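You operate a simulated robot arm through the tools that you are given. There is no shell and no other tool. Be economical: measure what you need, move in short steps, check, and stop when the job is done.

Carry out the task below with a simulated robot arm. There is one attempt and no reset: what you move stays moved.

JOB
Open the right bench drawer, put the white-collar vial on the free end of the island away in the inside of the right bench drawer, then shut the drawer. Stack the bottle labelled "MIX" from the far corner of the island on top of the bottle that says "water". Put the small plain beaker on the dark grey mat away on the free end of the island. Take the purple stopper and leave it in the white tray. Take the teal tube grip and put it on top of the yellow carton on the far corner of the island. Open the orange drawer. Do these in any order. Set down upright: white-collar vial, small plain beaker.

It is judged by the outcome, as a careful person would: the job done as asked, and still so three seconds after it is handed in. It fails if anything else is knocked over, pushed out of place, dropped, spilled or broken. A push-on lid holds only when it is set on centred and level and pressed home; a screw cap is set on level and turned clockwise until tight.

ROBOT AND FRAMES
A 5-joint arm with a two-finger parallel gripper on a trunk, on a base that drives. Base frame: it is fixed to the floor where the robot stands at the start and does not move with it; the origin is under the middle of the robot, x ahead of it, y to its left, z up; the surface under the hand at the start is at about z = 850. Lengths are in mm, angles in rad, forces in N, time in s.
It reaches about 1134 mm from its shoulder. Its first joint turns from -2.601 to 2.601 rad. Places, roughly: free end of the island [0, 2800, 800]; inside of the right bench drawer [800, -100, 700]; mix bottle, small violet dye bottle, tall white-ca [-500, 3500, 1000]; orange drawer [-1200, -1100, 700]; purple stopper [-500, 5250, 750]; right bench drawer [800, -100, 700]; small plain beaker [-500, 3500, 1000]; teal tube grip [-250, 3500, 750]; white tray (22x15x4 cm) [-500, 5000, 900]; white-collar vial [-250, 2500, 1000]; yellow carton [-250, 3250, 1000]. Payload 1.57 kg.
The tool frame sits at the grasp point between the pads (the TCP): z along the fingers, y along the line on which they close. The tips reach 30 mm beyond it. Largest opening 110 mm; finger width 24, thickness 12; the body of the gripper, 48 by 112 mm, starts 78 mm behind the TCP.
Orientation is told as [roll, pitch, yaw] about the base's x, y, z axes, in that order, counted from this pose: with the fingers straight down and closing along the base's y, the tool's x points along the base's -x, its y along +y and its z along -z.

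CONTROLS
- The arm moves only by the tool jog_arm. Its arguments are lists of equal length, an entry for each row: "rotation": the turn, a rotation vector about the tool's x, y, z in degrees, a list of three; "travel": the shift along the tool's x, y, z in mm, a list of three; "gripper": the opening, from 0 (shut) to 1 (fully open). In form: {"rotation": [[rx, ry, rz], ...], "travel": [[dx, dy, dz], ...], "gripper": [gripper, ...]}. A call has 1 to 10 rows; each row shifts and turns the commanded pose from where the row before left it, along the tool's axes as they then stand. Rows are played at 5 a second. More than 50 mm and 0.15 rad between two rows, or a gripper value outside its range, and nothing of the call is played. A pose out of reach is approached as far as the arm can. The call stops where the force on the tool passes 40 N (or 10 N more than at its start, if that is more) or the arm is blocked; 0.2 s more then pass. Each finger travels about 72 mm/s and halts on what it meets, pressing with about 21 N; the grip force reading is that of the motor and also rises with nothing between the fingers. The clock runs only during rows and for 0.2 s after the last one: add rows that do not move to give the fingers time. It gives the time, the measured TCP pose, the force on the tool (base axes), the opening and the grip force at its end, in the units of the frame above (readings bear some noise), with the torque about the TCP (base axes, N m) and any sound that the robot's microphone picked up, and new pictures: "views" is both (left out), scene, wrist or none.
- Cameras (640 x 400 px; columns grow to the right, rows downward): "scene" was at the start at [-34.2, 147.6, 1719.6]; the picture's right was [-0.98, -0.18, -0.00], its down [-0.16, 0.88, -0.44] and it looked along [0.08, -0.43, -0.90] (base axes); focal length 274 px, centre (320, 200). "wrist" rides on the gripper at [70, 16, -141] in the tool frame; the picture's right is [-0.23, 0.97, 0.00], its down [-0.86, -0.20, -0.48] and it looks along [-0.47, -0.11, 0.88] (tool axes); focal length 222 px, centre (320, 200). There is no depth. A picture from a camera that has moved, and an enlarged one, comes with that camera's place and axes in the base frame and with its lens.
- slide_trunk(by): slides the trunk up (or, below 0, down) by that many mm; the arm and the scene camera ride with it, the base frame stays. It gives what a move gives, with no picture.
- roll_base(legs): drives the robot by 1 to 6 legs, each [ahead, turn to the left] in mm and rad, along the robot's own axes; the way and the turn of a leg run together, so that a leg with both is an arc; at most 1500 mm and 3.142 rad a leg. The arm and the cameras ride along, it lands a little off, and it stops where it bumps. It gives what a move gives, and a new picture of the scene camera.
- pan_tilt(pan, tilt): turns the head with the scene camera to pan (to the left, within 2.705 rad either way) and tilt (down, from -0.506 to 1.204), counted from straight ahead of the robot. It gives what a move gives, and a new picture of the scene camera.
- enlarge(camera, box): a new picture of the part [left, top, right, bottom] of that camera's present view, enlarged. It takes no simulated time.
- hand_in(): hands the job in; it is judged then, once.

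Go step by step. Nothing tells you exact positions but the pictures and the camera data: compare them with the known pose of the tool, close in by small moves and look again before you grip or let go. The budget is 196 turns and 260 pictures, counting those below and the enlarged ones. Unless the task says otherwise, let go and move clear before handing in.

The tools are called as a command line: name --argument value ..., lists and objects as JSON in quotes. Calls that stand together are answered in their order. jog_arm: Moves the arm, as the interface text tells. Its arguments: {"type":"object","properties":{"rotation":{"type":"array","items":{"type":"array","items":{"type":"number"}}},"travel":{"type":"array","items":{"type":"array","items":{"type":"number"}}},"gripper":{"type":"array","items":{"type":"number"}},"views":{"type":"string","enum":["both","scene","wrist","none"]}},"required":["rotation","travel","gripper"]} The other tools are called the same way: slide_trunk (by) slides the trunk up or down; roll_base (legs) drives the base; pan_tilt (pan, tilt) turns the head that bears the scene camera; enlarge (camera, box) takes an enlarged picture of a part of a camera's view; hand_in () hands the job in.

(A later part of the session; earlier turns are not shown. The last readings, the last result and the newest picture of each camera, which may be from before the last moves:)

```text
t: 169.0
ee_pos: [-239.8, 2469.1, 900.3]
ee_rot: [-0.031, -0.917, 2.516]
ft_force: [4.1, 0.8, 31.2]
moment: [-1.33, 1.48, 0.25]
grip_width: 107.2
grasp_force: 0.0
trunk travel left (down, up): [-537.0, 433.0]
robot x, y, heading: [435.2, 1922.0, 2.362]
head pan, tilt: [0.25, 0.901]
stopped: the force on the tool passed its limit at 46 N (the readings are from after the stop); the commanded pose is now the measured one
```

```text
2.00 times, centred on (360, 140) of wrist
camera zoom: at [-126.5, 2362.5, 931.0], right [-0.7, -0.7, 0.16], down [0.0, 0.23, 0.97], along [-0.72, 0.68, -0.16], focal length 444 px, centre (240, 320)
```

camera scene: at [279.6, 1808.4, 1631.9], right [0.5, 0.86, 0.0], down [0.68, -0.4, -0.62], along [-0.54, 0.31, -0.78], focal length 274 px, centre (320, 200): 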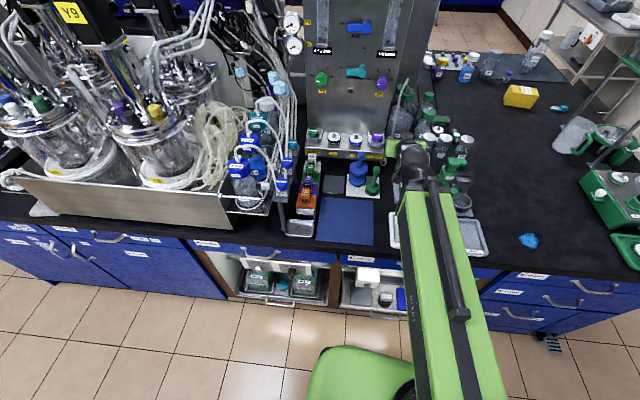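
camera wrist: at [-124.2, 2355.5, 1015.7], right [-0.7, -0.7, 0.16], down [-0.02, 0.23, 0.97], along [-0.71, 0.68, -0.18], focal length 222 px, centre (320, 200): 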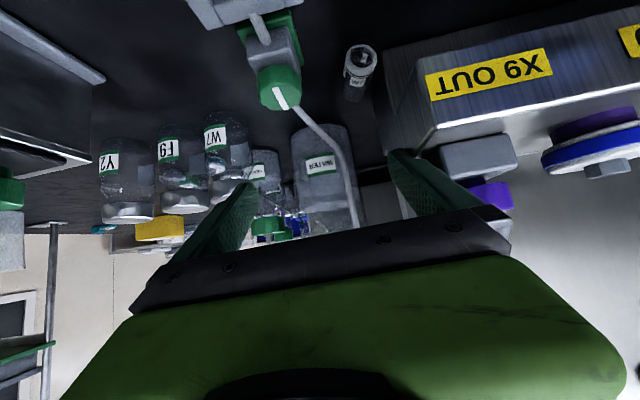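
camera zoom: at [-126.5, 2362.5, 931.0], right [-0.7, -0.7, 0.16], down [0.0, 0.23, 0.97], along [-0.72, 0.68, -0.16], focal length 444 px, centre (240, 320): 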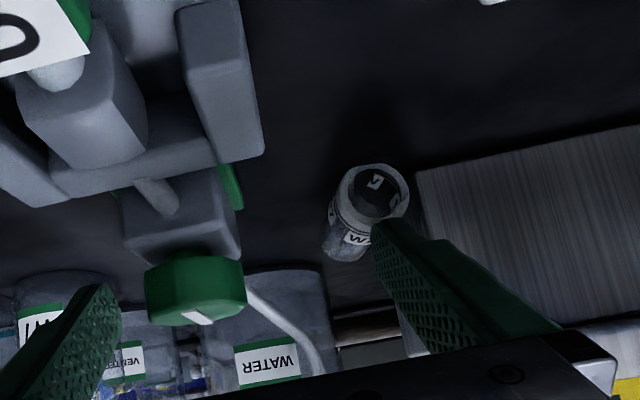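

Pressing on the vial's flank with 31 N. Now drag the finger to the right to roll it.

jog_arm --rotation '[[0, 0, 0], [0, 0, 0], [0, 0, 0]]' --travel '[[0, -6, 0], [0, -6, 0], [0, -6, 0]]' --gripper '[1, 1, 1]' --views "none"

enlarge --camera "wrist" --box '[240, 40, 480, 240]'

```text
t: 169.8
ee_pos: [-228.4, 2482.6, 898.0]
ee_rot: [-0.037, -0.911, 2.527]
ft_force: [6.9, -7.2, 19.7]
moment: [-0.95, 0.89, 0.61]
grip_width: 109.8
grasp_force: 0.1
trunk travel left (down, up): [-537.0, 433.0]
robot x, y, heading: [432.1, 1925.4, 2.36]
head pan, tilt: [0.25, 0.901]
```

```text
2.00 times, centred on (360, 140) of wrist
camera zoom: at [-115.6, 2377.0, 929.7], right [-0.7, -0.7, 0.16], down [-0.01, 0.23, 0.97], along [-0.72, 0.68, -0.17], focal length 444 px, centre (240, 320)
```

zoom: 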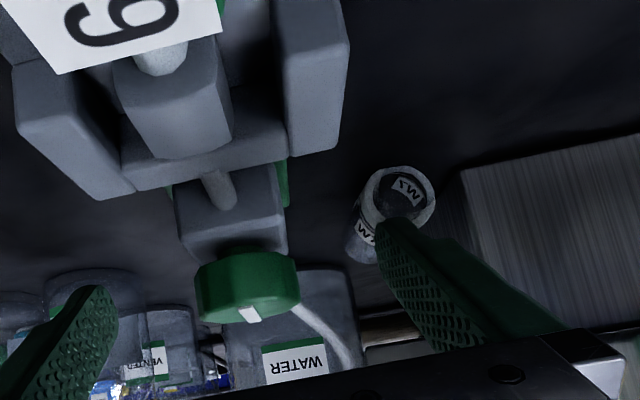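

It rolled. Continue a little.

jog_arm --rotation '[[0, 0, 0], [0, 0, 0]]' --travel '[[0, -6, 0], [0, -5, 0]]' --gripper '[1, 1]' --views "none"

enlarge --camera "wrist" --box '[240, 40, 480, 240]'

```text
t: 170.4
ee_pos: [-223.6, 2492.8, 897.1]
ee_rot: [-0.037, -0.909, 2.525]
ft_force: [2.4, -1.0, 3.2]
moment: [-0.19, 0.18, 0.15]
grip_width: 109.1
grasp_force: 0.1
trunk travel left (down, up): [-537.0, 433.0]
robot x, y, heading: [434.9, 1925.0, 2.359]
head pan, tilt: [0.25, 0.901]
```

```text
2.00 times, centred on (360, 140) of wrist
camera zoom: at [-110.1, 2386.8, 928.3], right [-0.7, -0.7, 0.16], down [-0.01, 0.23, 0.97], along [-0.72, 0.68, -0.17], focal length 444 px, centre (240, 320)
```

zoom: 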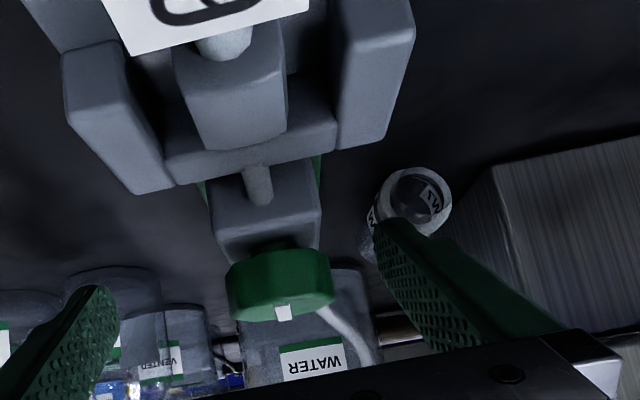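

The vial has rolled ~13 mm off. Now lift, step back to its left side, and lower into the gap to push it further.

slide_trunk --by 32

jog_arm --rotation '[[0, 0, 0], [0, 0, 0]]' --travel '[[0, 15, 0], [0, 14, 0]]' --gripper '[1, 1]' --views "none"

slide_trunk --by -28

enlarge --camera "wrist" --box '[240, 40, 480, 240]'

```text
t: 171.2
ee_pos: [-225.4, 2493.1, 929.2]
ee_rot: [-0.034, -0.91, 2.523]
ft_force: [0.4, 0.2, -0.2]
moment: [-0.02, 0.02, -0.03]
grip_width: 110.2
grasp_force: 0.0
trunk travel left (down, up): [-569.0, 401.0]
robot x, y, heading: [432.9, 1922.7, 2.363]
head pan, tilt: [0.25, 0.901]
```

```text
t: 171.8
ee_pos: [-239.6, 2470.9, 928.5]
ee_rot: [-0.032, -0.91, 2.523]
ft_force: [1.6, 1.4, -0.7]
moment: [-0.06, 0.1, 0.16]
grip_width: 107.2
grasp_force: 0.0
trunk travel left (down, up): [-569.0, 401.0]
robot x, y, heading: [432.1, 1920.9, 2.361]
head pan, tilt: [0.25, 0.901]
```

```text
t: 172.5
ee_pos: [-243.2, 2470.6, 899.8]
ee_rot: [-0.035, -0.909, 2.527]
ft_force: [1.7, 3.6, -2.1]
moment: [0.03, 0.16, 0.2]
grip_width: 107.0
grasp_force: 0.1
trunk travel left (down, up): [-541.0, 429.0]
robot x, y, heading: [431.3, 1925.9, 2.363]
head pan, tilt: [0.25, 0.901]
```

```text
2.00 times, centred on (360, 140) of wrist
camera zoom: at [-127.9, 2363.9, 931.9], right [-0.7, -0.7, 0.16], down [-0.01, 0.23, 0.97], along [-0.71, 0.68, -0.17], focal length 444 px, centre (240, 320)
```

zoom: 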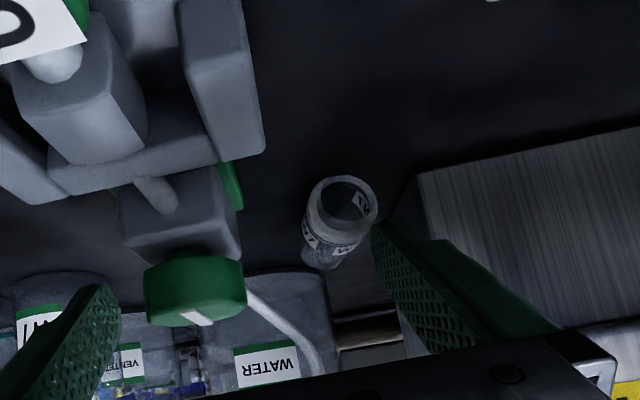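

Right beside it. Lower 13 mm and push it right by ~16 mm.

slide_trunk --by -12

jog_arm --rotation '[[0, 0, 0], [0, 0, 0], [0, 0, 0]]' --travel '[[0, -6, 0], [0, -6, 0], [0, -6, 0]]' --gripper '[1, 1, 1]' --views "none"

enlarge --camera "wrist" --box '[240, 40, 480, 240]'

```text
t: 173.1
ee_pos: [-241.4, 2470.0, 887.4]
ee_rot: [-0.035, -0.911, 2.525]
ft_force: [2.9, 3.4, -2.4]
moment: [0.02, 0.07, 0.15]
grip_width: 107.0
grasp_force: 0.1
trunk travel left (down, up): [-529.0, 441.0]
robot x, y, heading: [435.0, 1924.6, 2.365]
head pan, tilt: [0.25, 0.901]
```

```text
t: 173.9
ee_pos: [-229.8, 2484.9, 887.7]
ee_rot: [-0.036, -0.908, 2.525]
ft_force: [0.1, 0.1, 0.0]
moment: [0.01, -0.01, -0.01]
grip_width: 109.9
grasp_force: 0.0
trunk travel left (down, up): [-529.0, 441.0]
robot x, y, heading: [436.9, 1926.1, 2.362]
head pan, tilt: [0.25, 0.901]
```

```text
2.00 times, centred on (360, 140) of wrist
camera zoom: at [-116.8, 2377.9, 920.2], right [-0.7, -0.7, 0.16], down [-0.01, 0.23, 0.97], along [-0.72, 0.68, -0.17], focal length 444 px, centre (240, 320)
```

zoom: 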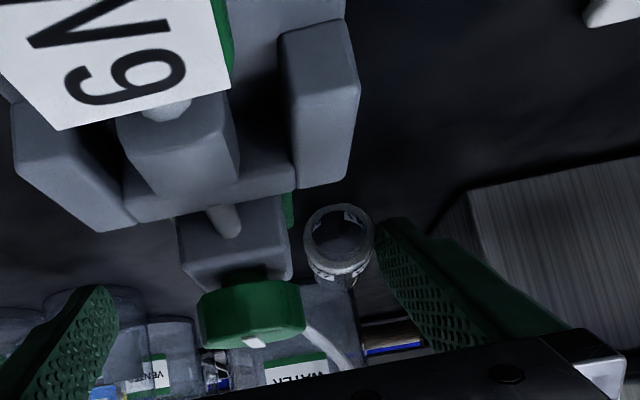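

The vial is now ~30 mm clear of the console but near the valve block. Now an upright end-to-end grip is feasible. Raise, go vertical and spin.

slide_trunk --by 200

jog_arm --rotation '[[0, 8, 0], [0, 8, 0], [0, 8, 0], [0, 8, 0], [0, 8, 0], [0, 8, 0], [0, 4, 0]]' --travel '[[0, 0, 0], [0, 0, 0], [0, 0, 0], [0, 0, 0], [0, 0, 0], [0, 0, 0], [0, 0, 0]]' --gripper '[1, 1, 1, 0.9, 0.8, 0.75, 0.75]' --views "none"

jog_arm --rotation '[[0, 0, -8.5], [0, 0, -8.5], [0, 0, -8.5], [0, 0, -8.5], [0, 0, -8.5], [0, 0, -8.5], [0, 0, -8.5], [0, 0, -8.5], [0, 0, -8.5], [0, 0, -8.5]]' --travel '[[0, 0, 0], [0, 0, 0], [0, 0, 0], [0, 0, 0], [0, 0, 0], [0, 0, 0], [0, 0, 0], [0, 0, 0], [0, 0, 0], [0, 0, 0]]' --gripper '[0.75, 0.75, 0.75, 0.75, 0.75, 0.75, 0.75, 0.75, 0.75, 0.75]' --views "wrist"

enlarge --camera "wrist" --box '[200, 110, 440, 260]'

```text
t: 176.1
ee_pos: [-231.1, 2483.3, 1088.2]
ee_rot: [-0.036, -0.908, 2.524]
ft_force: [0.1, 0.2, 0.5]
moment: [0.02, -0.01, -0.01]
grip_width: 109.9
grasp_force: 0.1
trunk travel left (down, up): [-729.0, 241.0]
robot x, y, heading: [431.9, 1923.1, 2.365]
head pan, tilt: [0.25, 0.901]
```

```text
t: 177.7
ee_pos: [-230.0, 2483.8, 996.2]
ee_rot: [-0.021, 0.0, 2.496]
ft_force: [0.1, 0.0, 0.3]
moment: [-0.01, 0.01, 0.0]
grip_width: 82.2
grasp_force: 0.2
out of reach, approached as far as the arm can: row 1, 2, 3, 4, 5, 6
trunk travel left (down, up): [-729.0, 241.0]
robot x, y, heading: [432.0, 1924.0, 2.36]
head pan, tilt: [0.25, 0.901]
```

```text
t: 179.9
ee_pos: [-229.5, 2483.1, 996.3]
ee_rot: [-0.005, 0.021, -2.299]
ft_force: [-1.0, 0.5, 0.9]
moment: [-0.02, 0.02, -0.01]
grip_width: 82.4
grasp_force: 0.1
trunk travel left (down, up): [-729.0, 241.0]
robot x, y, heading: [434.9, 1927.1, 2.364]
head pan, tilt: [0.25, 0.901]
camera wrist: at [-173.0, 2522.7, 1139.7], right [0.57, -0.82, -0.01], down [-0.72, -0.51, 0.46], along [-0.38, -0.26, -0.89], focal length 222 px, centre (320, 200)
```

wrist: 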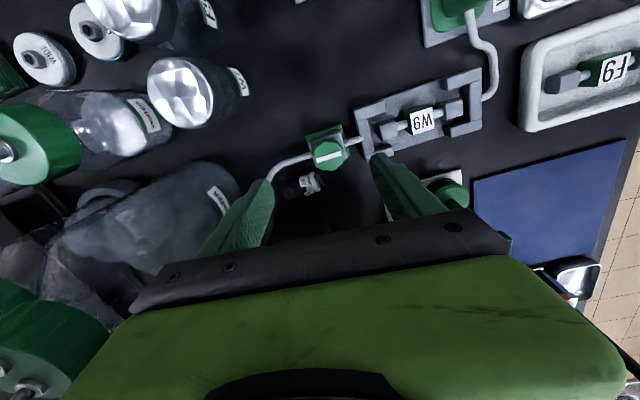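

```text
2.67 times, centred on (320, 185) of wrist
camera zoom: at [-173.0, 2522.7, 1139.7], right [0.57, -0.82, -0.01], down [-0.72, -0.51, 0.46], along [-0.38, -0.26, -0.89], focal length 592 px, centre (320, 240)
```

zoom: 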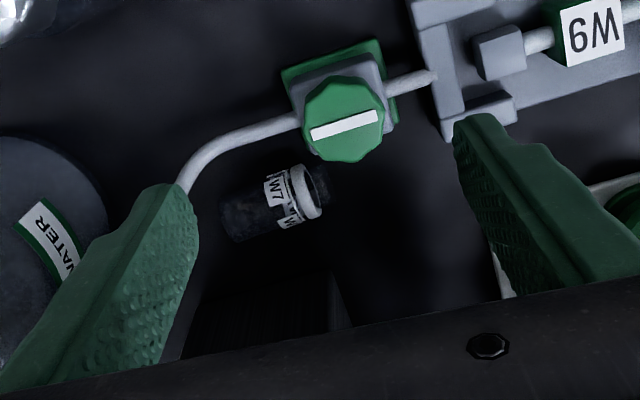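

The vial lies free now: centre (-288, 2472). Aligning over it for an end-to-end grip.

jog_arm --rotation '[[0, 0, 0], [0, 0, 0], [0, 0, -7]]' --travel '[[-24, -18, 0], [-23, -18, 0], [0, 0, 0]]' --gripper '[0.75, 0.75, 0.75]' --views "none"

slide_trunk --by -60

enlarge --camera "wrist" --box '[200, 110, 440, 260]'

```text
t: 180.7
ee_pos: [-287.8, 2475.9, 995.0]
ee_rot: [-0.002, 0.022, -2.184]
ft_force: [1.9, 13.8, 1.8]
moment: [-1.73, 0.23, -0.54]
grip_width: 82.6
grasp_force: 0.1
trunk travel left (down, up): [-729.0, 241.0]
robot x, y, heading: [432.6, 1925.2, 2.361]
head pan, tilt: [0.25, 0.901]
```

```text
t: 181.7
ee_pos: [-286.6, 2473.5, 936.1]
ee_rot: [-0.001, 0.02, -2.181]
ft_force: [18.3, 9.8, -7.3]
moment: [-0.95, 1.85, 0.19]
grip_width: 82.6
grasp_force: 0.0
trunk travel left (down, up): [-669.0, 301.0]
robot x, y, heading: [431.7, 1925.6, 2.366]
head pan, tilt: [0.25, 0.901]
```

```text
2.67 times, centred on (320, 185) of wrist
camera zoom: at [-234.3, 2520.0, 1079.5], right [0.67, -0.74, -0.01], down [-0.66, -0.59, 0.46], along [-0.35, -0.3, -0.89], focal length 592 px, centre (320, 240)
```

zoom: 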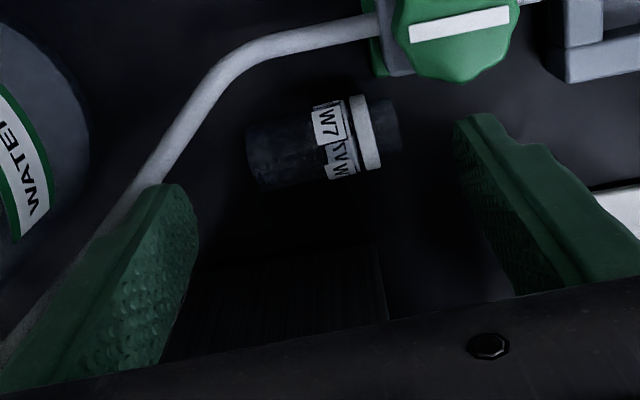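

Centred, but the hand leans on the panel side with ~20 N; shift 8 mm right and lower.

jog_arm --rotation '[[0, 0, 0]]' --travel '[[8, 0, 0]]' --gripper '[0.75]' --views "none"

slide_trunk --by -50

enlarge --camera "wrist" --box '[200, 110, 440, 260]'

```text
t: 182.1
ee_pos: [-285.6, 2480.7, 936.4]
ee_rot: [-0.003, 0.019, -2.182]
ft_force: [0.1, 0.0, 0.4]
moment: [-0.04, -0.02, -0.03]
grip_width: 82.5
grasp_force: 0.1
trunk travel left (down, up): [-669.0, 301.0]
robot x, y, heading: [430.9, 1924.0, 2.363]
head pan, tilt: [0.25, 0.901]
```

```text
t: 183.0
ee_pos: [-283.5, 2478.4, 888.9]
ee_rot: [-0.004, 0.022, -2.181]
ft_force: [-2.5, 0.6, 21.2]
moment: [-0.3, -0.84, 0.06]
grip_width: 80.0
grasp_force: 0.1
trunk travel left (down, up): [-619.0, 351.0]
robot x, y, heading: [431.6, 1922.5, 2.361]
head pan, tilt: [0.25, 0.901]
```

```text
2.67 times, centred on (320, 185) of wrist
camera zoom: at [-231.0, 2524.1, 1031.4], right [0.67, -0.74, -0.01], down [-0.66, -0.6, 0.46], along [-0.35, -0.3, -0.89], focal length 592 px, centre (320, 240)
```

zoom: 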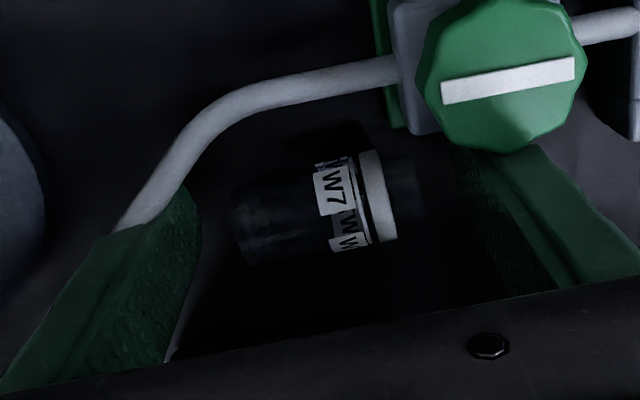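

Near fingertip brushes the valve; tips are low enough already. Raise 4 mm and close on the vial's ends.

slide_trunk --by 3

jog_arm --rotation '[[0, 0, 0], [0, 0, 0], [0, 0, 0], [0, 0, 0], [0, 0, 0]]' --travel '[[0, 0, 0], [0, 0, 0], [0, 0, 0], [0, 0, 0], [0, 0, 0]]' --gripper '[0.65, 0.6, 0.55, 0.5, 0.45]' --views "none"

enlarge --camera "wrist" --box '[200, 110, 440, 260]'

```text
t: 183.5
ee_pos: [-283.8, 2480.1, 888.2]
ee_rot: [-0.003, 0.022, -2.182]
ft_force: [0.3, 0.9, -0.6]
moment: [-0.01, -0.03, -0.02]
grip_width: 82.4
grasp_force: 0.2
trunk travel left (down, up): [-622.0, 348.0]
robot x, y, heading: [432.8, 1923.9, 2.369]
head pan, tilt: [0.25, 0.901]
```

```text
t: 184.7
ee_pos: [-284.4, 2479.1, 889.5]
ee_rot: [-0.001, 0.02, -2.18]
ft_force: [-0.4, -0.5, 0.1]
moment: [-0.01, 0.0, -0.02]
grip_width: 54.7
grasp_force: 21.7
trunk travel left (down, up): [-622.0, 348.0]
robot x, y, heading: [432.6, 1924.1, 2.361]
head pan, tilt: [0.25, 0.901]
```

```text
2.67 times, centred on (320, 185) of wrist
camera zoom: at [-232.2, 2524.8, 1032.7], right [0.67, -0.74, -0.01], down [-0.66, -0.6, 0.46], along [-0.35, -0.3, -0.89], focal length 592 px, centre (320, 240)
```

zoom: 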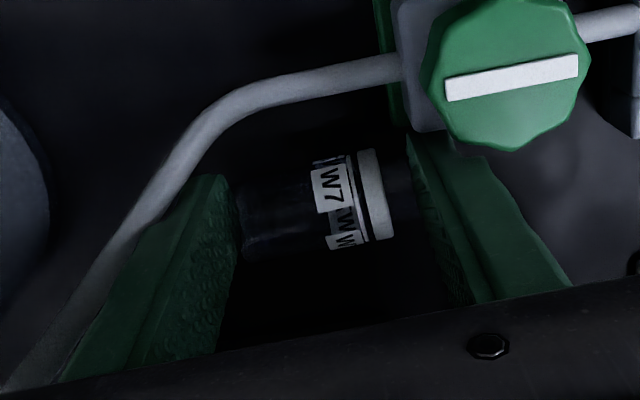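

Gripped end to end (54.7 mm). Lifting gently and checking.

slide_trunk --by 40

slide_trunk --by 120

jog_arm --rotation '[[0, 0, 0], [0, 0, 0]]' --travel '[[20, 0, 0], [20, 0, 0]]' --gripper '[0.45, 0.45]' --views "wrist"

```text
t: 185.6
ee_pos: [-284.1, 2479.3, 929.9]
ee_rot: [-0.001, 0.02, -2.18]
ft_force: [-0.8, 0.5, -1.0]
moment: [0.0, 0.01, 0.02]
grip_width: 54.4
grasp_force: 21.0
trunk travel left (down, up): [-662.0, 308.0]
robot x, y, heading: [431.9, 1924.4, 2.362]
head pan, tilt: [0.25, 0.901]
```

```text
t: 187.1
ee_pos: [-284.6, 2477.9, 1048.0]
ee_rot: [-0.002, 0.02, -2.181]
ft_force: [-0.1, -0.7, -0.3]
moment: [-0.01, 0.0, 0.0]
grip_width: 54.6
grasp_force: 21.0
trunk travel left (down, up): [-782.0, 188.0]
robot x, y, heading: [433.8, 1924.3, 2.367]
head pan, tilt: [0.25, 0.901]
```

```text
t: 187.7
ee_pos: [-261.7, 2512.1, 1049.8]
ee_rot: [-0.003, 0.021, -2.182]
ft_force: [-0.7, 0.2, 1.1]
moment: [-0.04, 0.03, 0.04]
grip_width: 54.7
grasp_force: 21.0
trunk travel left (down, up): [-782.0, 188.0]
robot x, y, heading: [431.9, 1926.9, 2.365]
head pan, tilt: [0.25, 0.901]
camera wrist: at [-209.2, 2558.2, 1192.7], right [0.67, -0.74, -0.01], down [-0.66, -0.6, 0.46], along [-0.35, -0.3, -0.89], focal length 222 px, centre (320, 200)
```

wrist: 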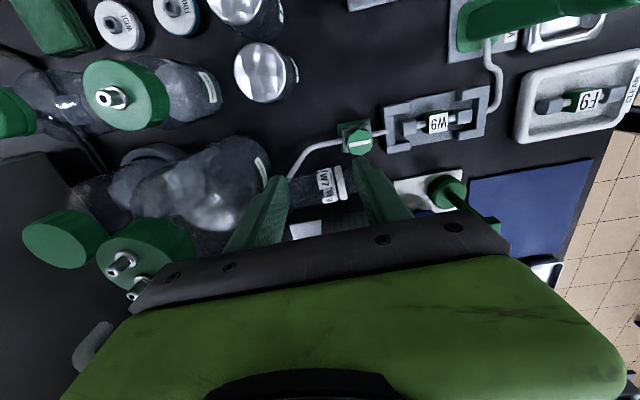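

Vial secured. Carry it over to the empty black area at about (0, 2770).

slide_trunk --by 50

jog_arm --rotation '[[0, 0, 0], [0, 0, 0], [0, 0, 0], [0, 0, 0], [0, 0, 0], [0, 0, 0], [0, 0, 0], [0, 0, 0], [0, 0, 0]]' --travel '[[40, 7, 0], [40, 7, 0], [40, 7, 0], [40, 7, 0], [40, 7, 0], [40, 7, 0], [40, 7, 0], [40, 7, 0], [40, 7, 0]]' --gripper '[0.45, 0.45, 0.45, 0.45, 0.45, 0.45, 0.45, 0.45, 0.45]' --views "none"

jog_arm --rotation '[[0, 0, 8.5], [0, 0, 8.5], [0, 0, 8.5], [0, 0, 8.5]]' --travel '[[0, 0, 0], [0, 0, 0], [0, 0, 0], [0, 0, 0]]' --gripper '[0.45, 0.45, 0.45, 0.45]' --views "both"

```text
t: 188.6
ee_pos: [-262.6, 2512.4, 1099.1]
ee_rot: [-0.002, 0.022, -2.181]
ft_force: [0.3, -0.4, 0.1]
moment: [-0.01, -0.03, 0.0]
grip_width: 54.5
grasp_force: 20.9
trunk travel left (down, up): [-832.0, 138.0]
robot x, y, heading: [432.4, 1924.6, 2.364]
head pan, tilt: [0.25, 0.901]
```

```text
t: 190.6
ee_pos: [0.1, 2767.3, 1099.8]
ee_rot: [-0.005, 0.021, -2.179]
ft_force: [0.6, 0.7, 0.5]
moment: [0.01, -0.01, -0.01]
grip_width: 54.5
grasp_force: 20.7
out of reach, approached as far as the arm can: row 4, 8, 9
trunk travel left (down, up): [-832.0, 138.0]
robot x, y, heading: [432.8, 1923.6, 2.361]
head pan, tilt: [0.25, 0.901]
```

```text
t: 191.6
ee_pos: [-0.5, 2766.0, 1099.0]
ee_rot: [-0.014, 0.017, -2.779]
ft_force: [-0.2, 0.6, -0.2]
moment: [0.01, 0.03, -0.02]
grip_width: 54.7
grasp_force: 20.8
trunk travel left (down, up): [-832.0, 138.0]
robot x, y, heading: [433.1, 1924.1, 2.357]
head pan, tilt: [0.25, 0.901]
camera scene: at [279.7, 1808.4, 1807.2], right [0.5, 0.86, 0.0], down [0.68, -0.39, -0.62], along [-0.54, 0.31, -0.78], focal length 274 px, centre (320, 200)
camera wrist: at [69.2, 2772.5, 1242.2], right [0.14, -0.99, -0.02], down [-0.88, -0.13, 0.47], along [-0.46, -0.05, -0.88], focal length 222 px, centre (320, 200)
```

scene: 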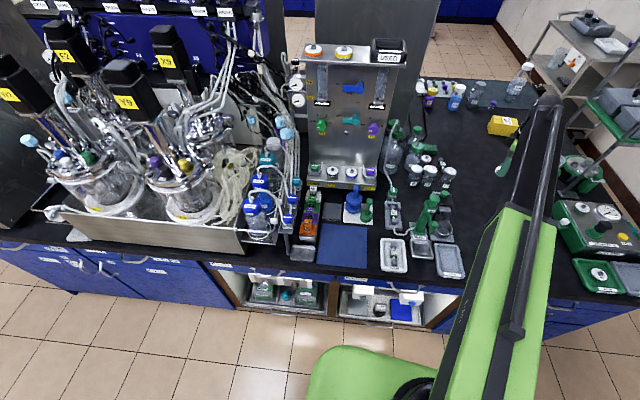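
wrist: 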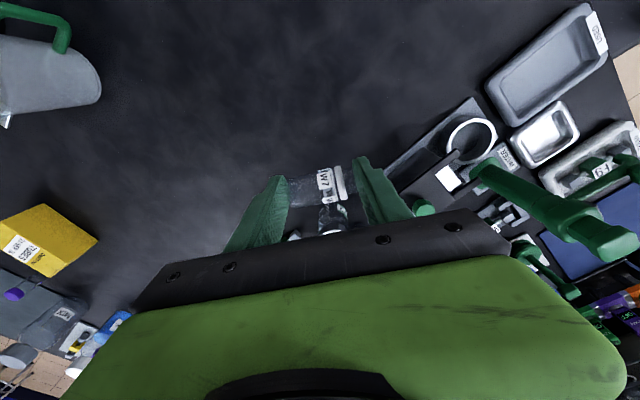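

Moving 100 mm further right over clear table, then lowering to set it down lying.

jog_arm --rotation '[[0, 0, 0], [0, 0, 0], [0, 0, 7]]' --travel '[[48, 0, 0], [48, 0, 0], [0, 0, 0]]' --gripper '[0.45, 0.45, 0.45]' --views "none"

slide_trunk --by -195

slide_trunk --by -13

enlarge --camera "wrist" --box '[160, 60, 480, 260]'

```text
t: 192.4
ee_pos: [88.6, 2799.0, 1099.1]
ee_rot: [-0.016, 0.016, -2.897]
ft_force: [0.3, 0.3, -0.5]
moment: [0.01, 0.03, 0.0]
grip_width: 54.5
grasp_force: 20.8
trunk travel left (down, up): [-832.0, 138.0]
robot x, y, heading: [432.7, 1926.3, 2.363]
head pan, tilt: [0.25, 0.901]
```

```text
t: 194.5
ee_pos: [89.7, 2799.3, 904.3]
ee_rot: [-0.015, 0.017, -2.897]
ft_force: [0.2, -0.4, 0.4]
moment: [-0.01, 0.03, 0.02]
grip_width: 54.6
grasp_force: 21.0
trunk travel left (down, up): [-637.0, 333.0]
robot x, y, heading: [433.8, 1925.4, 2.362]
head pan, tilt: [0.25, 0.901]
```

```text
t: 195.1
ee_pos: [88.6, 2799.9, 891.9]
ee_rot: [-0.014, 0.016, -2.899]
ft_force: [-0.5, -0.8, -0.3]
moment: [0.0, 0.0, 0.01]
grip_width: 54.7
grasp_force: 20.8
trunk travel left (down, up): [-624.0, 346.0]
robot x, y, heading: [430.5, 1928.1, 2.36]
head pan, tilt: [0.25, 0.901]
```

```text
2.00 times, centred on (320, 160) of wrist
camera zoom: at [159.3, 2798.3, 1034.1], right [0.02, -1.0, -0.02], down [-0.88, -0.02, 0.47], along [-0.47, 0.01, -0.88], focal length 444 px, centre (320, 280)
```

zoom: 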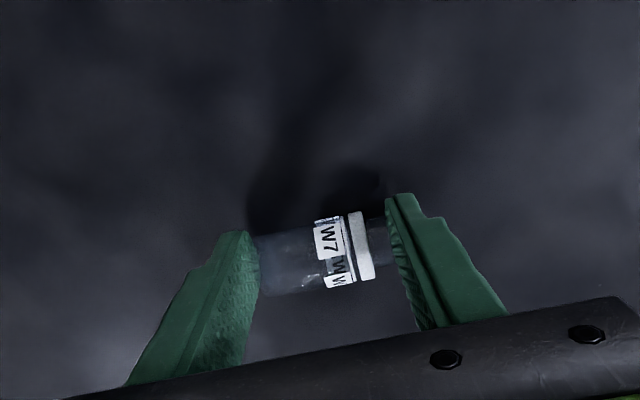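

Touching down: lower 3 mm, release, then lift and re-orient for the 45° grip.

slide_trunk --by -3

jog_arm --rotation '[[0, 0, 0], [0, 0, 0], [0, 0, 0]]' --travel '[[0, 0, 0], [0, 0, 0], [0, 0, 0]]' --gripper '[0.55, 0.7, 0.8]' --views "none"

slide_trunk --by 120

jog_arm --rotation '[[0, 0, 8.5], [0, 0, 8.5], [0, 0, 8.5], [0, 0, 8.5], [0, 0, 8.5], [0, 0, 8.5], [0, 0, 8.5], [0, 0, 8.5], [0, 0, 8.5], [0, 0, 8.5]]' --travel '[[0, 0, 0], [0, 0, 0], [0, 0, 0], [0, 0, 0], [0, 0, 0], [0, 0, 0], [0, 0, 0], [0, 0, 0], [0, 0, 0], [0, 0, 0]]' --gripper '[0.7, 0.6, 0.5, 0.45, 0.45, 0.45, 0.45, 0.45, 0.45, 0.45]' --views "none"

jog_arm --rotation '[[0, 0, 5.5], [0, -8, 0], [0, -8, 0], [0, -8, 0], [0, -8, 0], [0, -8, 0], [0, -5, 0]]' --travel '[[0, 0, 0], [0, 0, 0], [0, 0, 0], [0, 0, 0], [0, 0, 0], [0, 0, 0], [0, 0, 0]]' --gripper '[0.45, 0.45, 0.45, 0.45, 0.45, 0.45, 0.45]' --views "wrist"

```text
t: 195.6
ee_pos: [89.5, 2799.4, 889.5]
ee_rot: [-0.017, 0.016, -2.896]
ft_force: [-1.3, 1.7, 7.8]
moment: [-0.03, 0.02, -0.01]
grip_width: 54.5
grasp_force: 21.2
trunk travel left (down, up): [-621.0, 349.0]
robot x, y, heading: [434.9, 1925.7, 2.356]
head pan, tilt: [0.25, 0.901]
```

```text
t: 196.4
ee_pos: [88.4, 2799.1, 888.5]
ee_rot: [-0.015, 0.017, -2.898]
ft_force: [0.1, -0.3, 0.4]
moment: [0.0, -0.04, 0.03]
grip_width: 88.1
grasp_force: 0.1
trunk travel left (down, up): [-621.0, 349.0]
robot x, y, heading: [433.4, 1925.2, 2.365]
head pan, tilt: [0.25, 0.901]
```

```text
t: 197.9
ee_pos: [88.5, 2800.0, 1007.0]
ee_rot: [-0.016, 0.016, -2.897]
ft_force: [0.2, 0.6, -0.3]
moment: [0.01, 0.01, 0.0]
grip_width: 87.8
grasp_force: 0.0
trunk travel left (down, up): [-741.0, 229.0]
robot x, y, heading: [433.9, 1926.5, 2.363]
head pan, tilt: [0.25, 0.901]
```

```text
t: 200.1
ee_pos: [88.9, 2800.0, 1007.3]
ee_rot: [-0.015, -0.014, 1.901]
ft_force: [-0.3, 0.5, 0.3]
moment: [0.02, 0.03, 0.0]
grip_width: 49.6
grasp_force: 0.1
trunk travel left (down, up): [-741.0, 229.0]
robot x, y, heading: [432.9, 1924.4, 2.359]
head pan, tilt: [0.25, 0.901]
```

```text
t: 201.7
ee_pos: [88.3, 2799.3, 1081.5]
ee_rot: [-0.019, -0.803, 1.823]
ft_force: [-0.2, -0.4, -1.1]
moment: [0.01, -0.05, -0.03]
grip_width: 49.3
grasp_force: 0.0
out of reach, approached as far as the arm can: row 2, 3, 4, 5, 6, 7
trunk travel left (down, up): [-741.0, 229.0]
robot x, y, heading: [434.7, 1924.2, 2.362]
head pan, tilt: [0.25, 0.901]
camera wrist: at [107.9, 2649.7, 1129.4], right [-0.99, -0.08, 0.15], down [0.12, 0.29, 0.95], along [-0.11, 0.96, -0.27], focal length 222 px, centre (320, 200)
```

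wrist: 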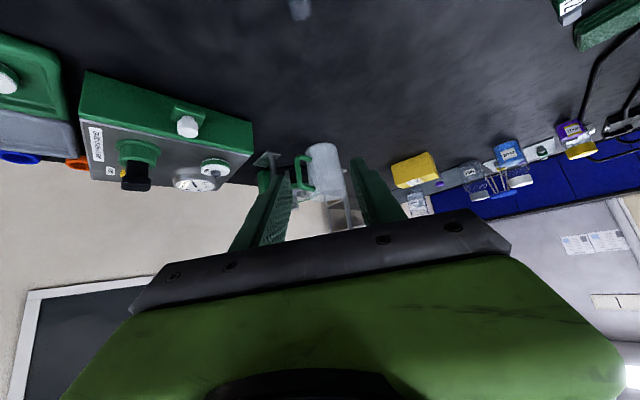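

Now move over the vial's middle and lower for the 45° grip.

jog_arm --rotation '[[0, 0, 0]]' --travel '[[7.6, 7.3, -7.9]]' --gripper '[0.45]' --views "none"

slide_trunk --by -150

enlarge --camera "wrist" --box '[200, 60, 440, 210]'

```text
t: 202.1
ee_pos: [84.4, 2788.1, 1080.3]
ee_rot: [-0.021, -0.799, 1.823]
ft_force: [-0.3, 0.0, -0.3]
moment: [0.0, 0.0, -0.01]
grip_width: 49.6
grasp_force: 0.0
trunk travel left (down, up): [-741.0, 229.0]
robot x, y, heading: [436.5, 1926.5, 2.362]
head pan, tilt: [0.25, 0.901]
```

```text
t: 203.9
ee_pos: [83.8, 2787.9, 931.6]
ee_rot: [-0.02, -0.801, 1.822]
ft_force: [-0.7, 0.2, -0.8]
moment: [-0.04, -0.01, 0.0]
grip_width: 49.6
grasp_force: 0.0
trunk travel left (down, up): [-591.0, 379.0]
robot x, y, heading: [431.1, 1924.3, 2.366]
head pan, tilt: [0.25, 0.901]
```

```text
2.67 times, centred on (320, 135) of wrist
camera zoom: at [103.3, 2637.7, 979.4], right [-0.99, -0.07, 0.15], down [0.12, 0.29, 0.95], along [-0.11, 0.95, -0.28], focal length 592 px, centre (320, 373)
```

zoom: 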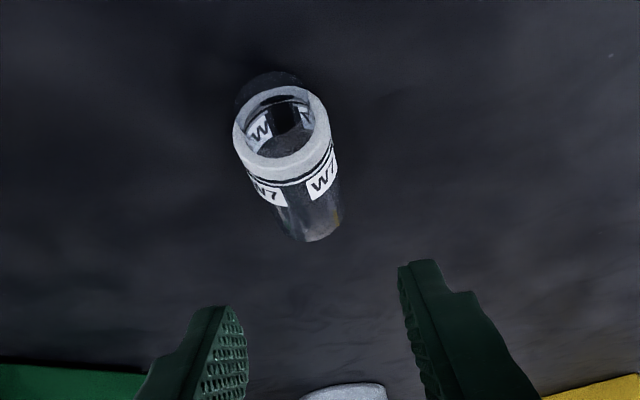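

Aligned. Lower to the table and close.

slide_trunk --by -48

jog_arm --rotation '[[0, 0, 0], [0, 0, 0], [0, 0, 0], [0, 0, 0]]' --travel '[[-1.4, 0, 1.4], [0, 0, 0], [0, 0, 0], [0, 0, 0]]' --gripper '[0.3, 0.2, 0.15, 0.1]' --views "none"

enlarge --camera "wrist" --box '[200, 90, 440, 240]'

```text
t: 204.8
ee_pos: [83.3, 2787.0, 882.8]
ee_rot: [-0.021, -0.801, 1.822]
ft_force: [-0.3, 0.0, -0.3]
moment: [0.0, -0.01, -0.04]
grip_width: 49.6
grasp_force: 0.1
trunk travel left (down, up): [-543.0, 427.0]
robot x, y, heading: [431.1, 1923.7, 2.366]
head pan, tilt: [0.25, 0.901]
```

```text
t: 205.8
ee_pos: [83.8, 2789.3, 884.1]
ee_rot: [-0.02, -0.801, 1.821]
ft_force: [0.4, -0.4, 0.5]
moment: [-0.02, -0.03, -0.02]
grip_width: 24.5
grasp_force: 21.5
trunk travel left (down, up): [-543.0, 427.0]
robot x, y, heading: [434.3, 1924.1, 2.36]
head pan, tilt: [0.25, 0.901]
```

```text
2.67 times, centred on (320, 165) of wrist
camera zoom: at [102.8, 2639.5, 931.3], right [-0.99, -0.07, 0.15], down [0.12, 0.29, 0.95], along [-0.11, 0.95, -0.28], focal length 592 px, centre (320, 293)
```

zoom: 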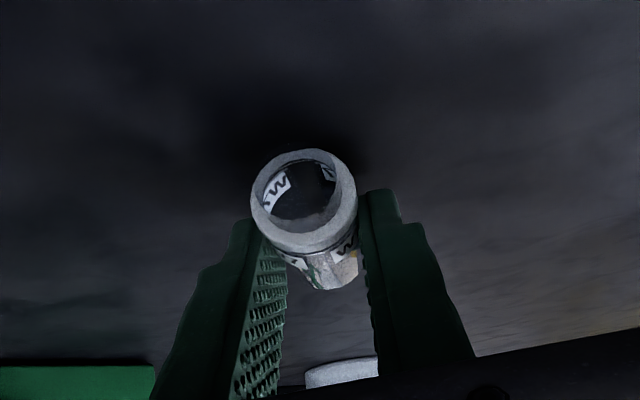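

Held at 24.5 mm on the body. Lift and spin 180° to bring it upright.

slide_trunk --by 110

jog_arm --rotation '[[0, 0, 8.5], [0, 0, 8.5], [0, 0, 8.5], [0, 0, 8.5], [0, 0, 8.5], [0, 0, 8.5], [0, 0, 8.5], [0, 0, 8.5], [0, 0, 8.5], [0, 0, 8.5]]' --travel '[[0, 0, 0], [0, 0, 0], [0, 0, 0], [0, 0, 0], [0, 0, 0], [0, 0, 0], [0, 0, 0], [0, 0, 0], [0, 0, 0], [0, 0, 0]]' --gripper '[0.1, 0.1, 0.1, 0.1, 0.1, 0.1, 0.1, 0.1, 0.1, 0.1]' --views "none"

jog_arm --rotation '[[0, 0, 8.5], [0, 0, 8.5], [0, 0, 8.5], [0, 0, 8.5], [0, 0, 8.5], [0, 0, 8.5], [0, 0, 8.5], [0, 0, 8.5], [0, 0, 8.5], [0, 0, 8.5]]' --travel '[[0, 0, 0], [0, 0, 0], [0, 0, 0], [0, 0, 0], [0, 0, 0], [0, 0, 0], [0, 0, 0], [0, 0, 0], [0, 0, 0], [0, 0, 0]]' --gripper '[0.1, 0.1, 0.1, 0.1, 0.1, 0.1, 0.1, 0.1, 0.1, 0.1]' --views "none"

jog_arm --rotation '[[0, 0, 8.5], [0, 0, 1.5]]' --travel '[[0, 0, 0], [0, 0, 0]]' --gripper '[0.1, 0.1]' --views "wrist"

pan_tilt --pan -0.35 --tilt 0.75

```text
t: 207.2
ee_pos: [83.5, 2789.6, 991.7]
ee_rot: [-0.022, -0.803, 1.82]
ft_force: [-0.2, 0.4, 0.2]
moment: [-0.01, 0.0, -0.01]
grip_width: 24.8
grasp_force: 21.1
trunk travel left (down, up): [-653.0, 317.0]
robot x, y, heading: [433.0, 1923.6, 2.365]
head pan, tilt: [0.25, 0.901]
```

```text
t: 209.4
ee_pos: [83.4, 2789.8, 992.7]
ee_rot: [0.797, -0.075, 0.294]
ft_force: [-0.4, -0.1, -0.1]
moment: [-0.01, 0.03, -0.01]
grip_width: 24.7
grasp_force: 21.1
trunk travel left (down, up): [-653.0, 317.0]
robot x, y, heading: [432.8, 1922.1, 2.364]
head pan, tilt: [0.25, 0.901]
```

```text
t: 211.6
ee_pos: [124.2, 2802.4, 991.6]
ee_rot: [0.183, 0.783, -1.031]
ft_force: [0.5, -0.2, -0.5]
moment: [-0.01, -0.02, -0.02]
grip_width: 24.5
grasp_force: 20.8
out of reach, approached as far as the arm can: row 9, 10
trunk travel left (down, up): [-653.0, 317.0]
robot x, y, heading: [429.8, 1924.1, 2.361]
head pan, tilt: [0.25, 0.901]
```

```text
t: 212.2
ee_pos: [152.6, 2812.3, 993.4]
ee_rot: [0.018, 0.802, -1.201]
ft_force: [0.1, 0.7, 0.0]
moment: [-0.01, 0.02, 0.02]
grip_width: 24.9
grasp_force: 21.2
out of reach, approached as far as the arm can: row 1, 2
trunk travel left (down, up): [-653.0, 317.0]
robot x, y, heading: [433.0, 1924.8, 2.357]
head pan, tilt: [0.25, 0.901]
camera wrist: at [184.6, 2766.9, 1142.0], right [0.97, 0.19, -0.15], down [0.14, -0.95, -0.28], along [-0.2, 0.25, -0.95], focal length 222 px, centre (320, 200)
```

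wrist: 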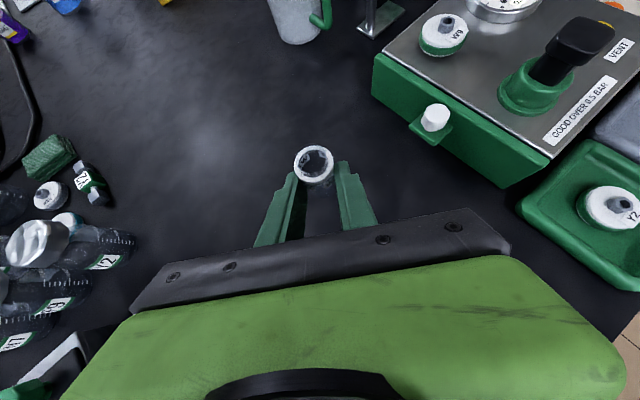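

```text
t: 213.2
ee_pos: [152.4, 2811.5, 992.9]
ee_rot: [0.021, 0.801, -1.198]
ft_force: [0.0, -0.3, 0.1]
moment: [-0.01, -0.06, 0.04]
grip_width: 24.5
grasp_force: 21.3
trunk travel left (down, up): [-653.0, 317.0]
robot x, y, heading: [432.8, 1925.7, 2.363]
head pan, tilt: [-0.351, 0.75]
camera scene: at [309.5, 1845.1, 1640.1], right [0.9, 0.43, 0.0], down [0.29, -0.62, -0.73], along [-0.31, 0.66, -0.68], focal length 274 px, centre (320, 200)
```

scene: 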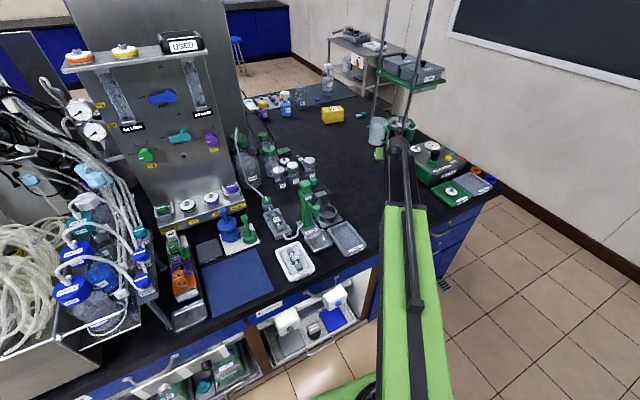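

The vial is now upright in the grip (ring seen face-on from above). Raise to travel height and retract the arm.

slide_trunk --by 290

jog_arm --rotation '[[0, 0, 0], [0, 0, 0], [0, 0, 0], [0, 0, 0], [0, 0, 0]]' --travel '[[-28, 0, -28], [-28, 0, -28], [-28, 0, -28], [-28, 0, -28], [-28, 0, -28]]' --gripper '[0.1, 0.1, 0.1, 0.1, 0.1]' --views "none"

roll_base --legs '[[-280, 0], [0, -0.75], [0, -0.72]]'

```text
t: 216.1
ee_pos: [151.9, 2810.8, 1282.4]
ee_rot: [0.02, 0.8, -1.2]
ft_force: [-0.1, -0.2, -1.1]
moment: [0.01, 0.05, 0.02]
grip_width: 24.5
grasp_force: 20.8
trunk travel left (down, up): [-943.0, 27.0]
robot x, y, heading: [433.4, 1920.0, 2.367]
head pan, tilt: [-0.351, 0.75]
```

```text
t: 217.3
ee_pos: [220.7, 2628.5, 1282.2]
ee_rot: [0.02, 0.8, -1.2]
ft_force: [-0.4, 0.2, 0.2]
moment: [0.03, -0.01, 0.03]
grip_width: 24.6
grasp_force: 21.4
out of reach, approached as far as the arm can: row 5
trunk travel left (down, up): [-943.0, 27.0]
robot x, y, heading: [434.6, 1925.1, 2.363]
head pan, tilt: [-0.351, 0.75]
```

```text
t: 223.2
ee_pos: [1334.1, 2016.4, 1276.0]
ee_rot: [0.007, 0.772, -2.651]
ft_force: [0.5, 1.2, -0.3]
moment: [-0.03, 0.03, -0.03]
grip_width: 24.5
grasp_force: 21.2
trunk travel left (down, up): [-943.0, 27.0]
robot x, y, heading: [668.9, 1701.7, 0.91]
head pan, tilt: [-0.351, 0.75]
camera scene: at [581.3, 1811.4, 1930.4], right [0.53, -0.85, 0.0], down [-0.58, -0.36, -0.73], along [0.62, 0.39, -0.68], focal length 274 px, centre (320, 200)
```

scene: 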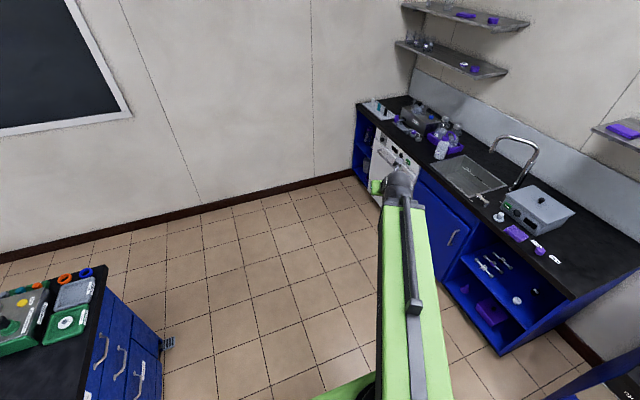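

Good, no blocking. Back along the aisle 1300 mm and turn to face the open drawer.

roll_base --legs '[[-1300, 0], [0, -0.8], [0, -0.793]]'

pan_tilt --pan 0.1 --tilt 0.85

enlarge --camera "scene" --box '[220, 100, 460, 250]'

```text
t: 233.9
ee_pos: [167.7, -29.8, 1272.5]
ee_rot: [-0.011, 0.749, 2.069]
ft_force: [1.2, -0.5, -0.6]
moment: [0.03, 0.03, -0.02]
grip_width: 24.5
grasp_force: 21.2
trunk travel left (down, up): [-943.0, 27.0]
robot x, y, heading: [-159.3, 624.6, -0.671]
head pan, tilt: [-0.351, 0.75]
camera scene: at [-46.6, 712.2, 1930.2], right [-0.85, -0.52, 0.0], down [-0.35, 0.58, -0.73], along [0.38, -0.62, -0.68], focal length 274 px, centre (320, 200)
```

scene: 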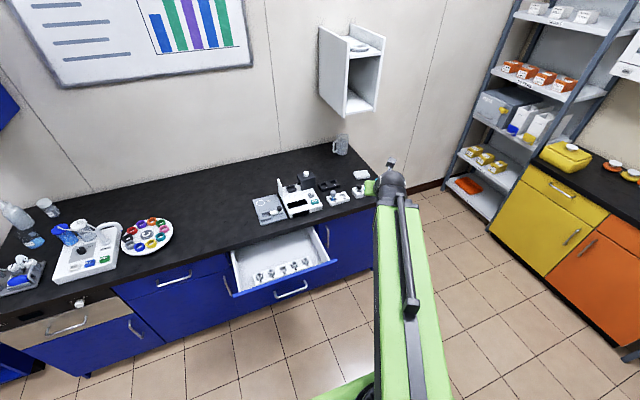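

```text
t: 234.8
ee_pos: [166.2, -27.7, 1274.1]
ee_rot: [-0.011, 0.75, 2.07]
ft_force: [-0.5, 0.0, -0.5]
moment: [0.02, 0.03, -0.03]
grip_width: 24.7
grasp_force: 21.2
trunk travel left (down, up): [-943.0, 27.0]
robot x, y, heading: [-159.8, 623.9, -0.672]
head pan, tilt: [0.099, 0.85]
camera scene: at [-25.2, 743.7, 1922.0], right [-0.54, -0.84, 0.0], down [-0.63, 0.41, -0.66], along [0.55, -0.36, -0.75], focal length 274 px, centre (320, 200)
```

scene: 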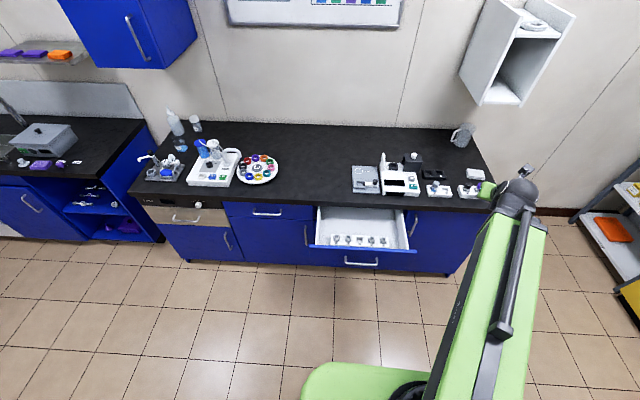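

```text
2.67 times, centred on (340, 175) of scene
camera zoom: at [-25.2, 743.7, 1922.0], right [-0.54, -0.84, 0.0], down [-0.63, 0.41, -0.66], along [0.55, -0.36, -0.75], focal length 730 px, centre (267, 267)
```

zoom: 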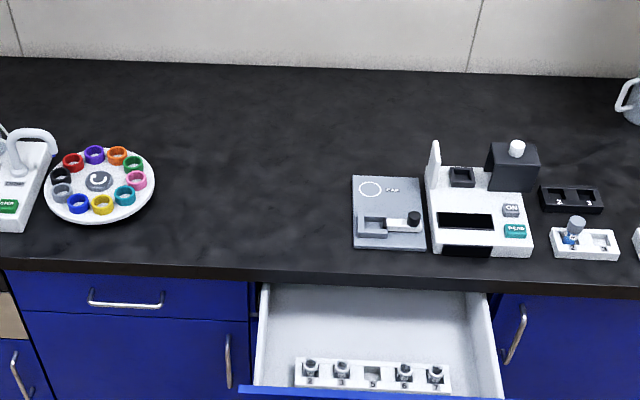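

The drawer holds a small rack at its front with free floor behind it. I'll swing the hand from the right to straight ahead, turning it with the azimuth.

jog_arm --rotation '[[1.66, 0, -1.74], [1.66, 0, -1.74], [1.66, 0, -1.74], [1.66, 0, -1.74], [1.66, 0, -1.74], [1.66, 0, -1.74], [1.66, 0, -1.74], [1.66, 0, -1.74], [1.66, 0, -1.74], [1.66, 0, -1.74]]' --travel '[[13.3, -40.2, 12.8], [13.3, -40.2, 12.8], [13.3, -40.2, 12.8], [13.3, -40.2, 12.8], [13.3, -40.2, 12.8], [13.3, -40.2, 12.8], [13.3, -40.2, 12.8], [13.3, -40.2, 12.8], [13.3, -40.2, 12.8], [13.3, -40.2, 12.8]]' --gripper '[0.1, 0.1, 0.1, 0.1, 0.1, 0.1, 0.1, 0.1, 0.1, 0.1]' --views "both"

```text
t: 237.0
ee_pos: [528.4, 39.3, 1274.8]
ee_rot: [-0.02, 0.756, 2.496]
ft_force: [0.6, 1.0, -0.5]
moment: [0.0, 0.02, 0.0]
grip_width: 24.7
grasp_force: 21.0
out of reach, approached as far as the arm can: row 1, 2, 3, 4, 5, 6, 7, 8, 9, 10
trunk travel left (down, up): [-943.0, 27.0]
robot x, y, heading: [-158.4, 624.9, -0.672]
head pan, tilt: [0.099, 0.85]
camera scene: at [-24.9, 743.6, 1922.0], right [-0.54, -0.84, 0.0], down [-0.63, 0.41, -0.66], along [0.55, -0.36, -0.75], focal length 274 px, centre (320, 200)
camera wrist: at [480.4, 52.2, 1426.0], right [-0.71, -0.69, -0.17], down [-0.65, 0.73, -0.24], along [0.29, -0.06, -0.96], focal length 222 px, centre (320, 200)
```

scene: 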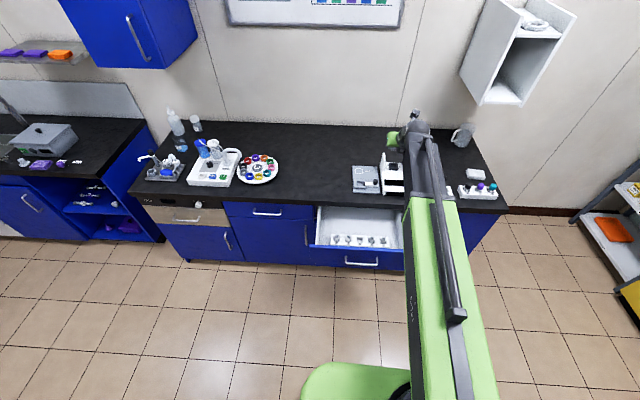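
wrist: 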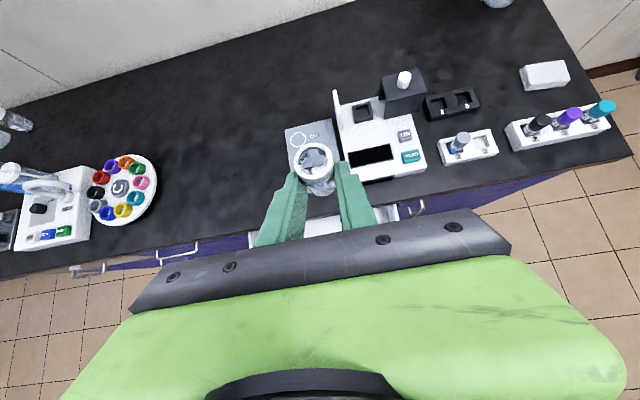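

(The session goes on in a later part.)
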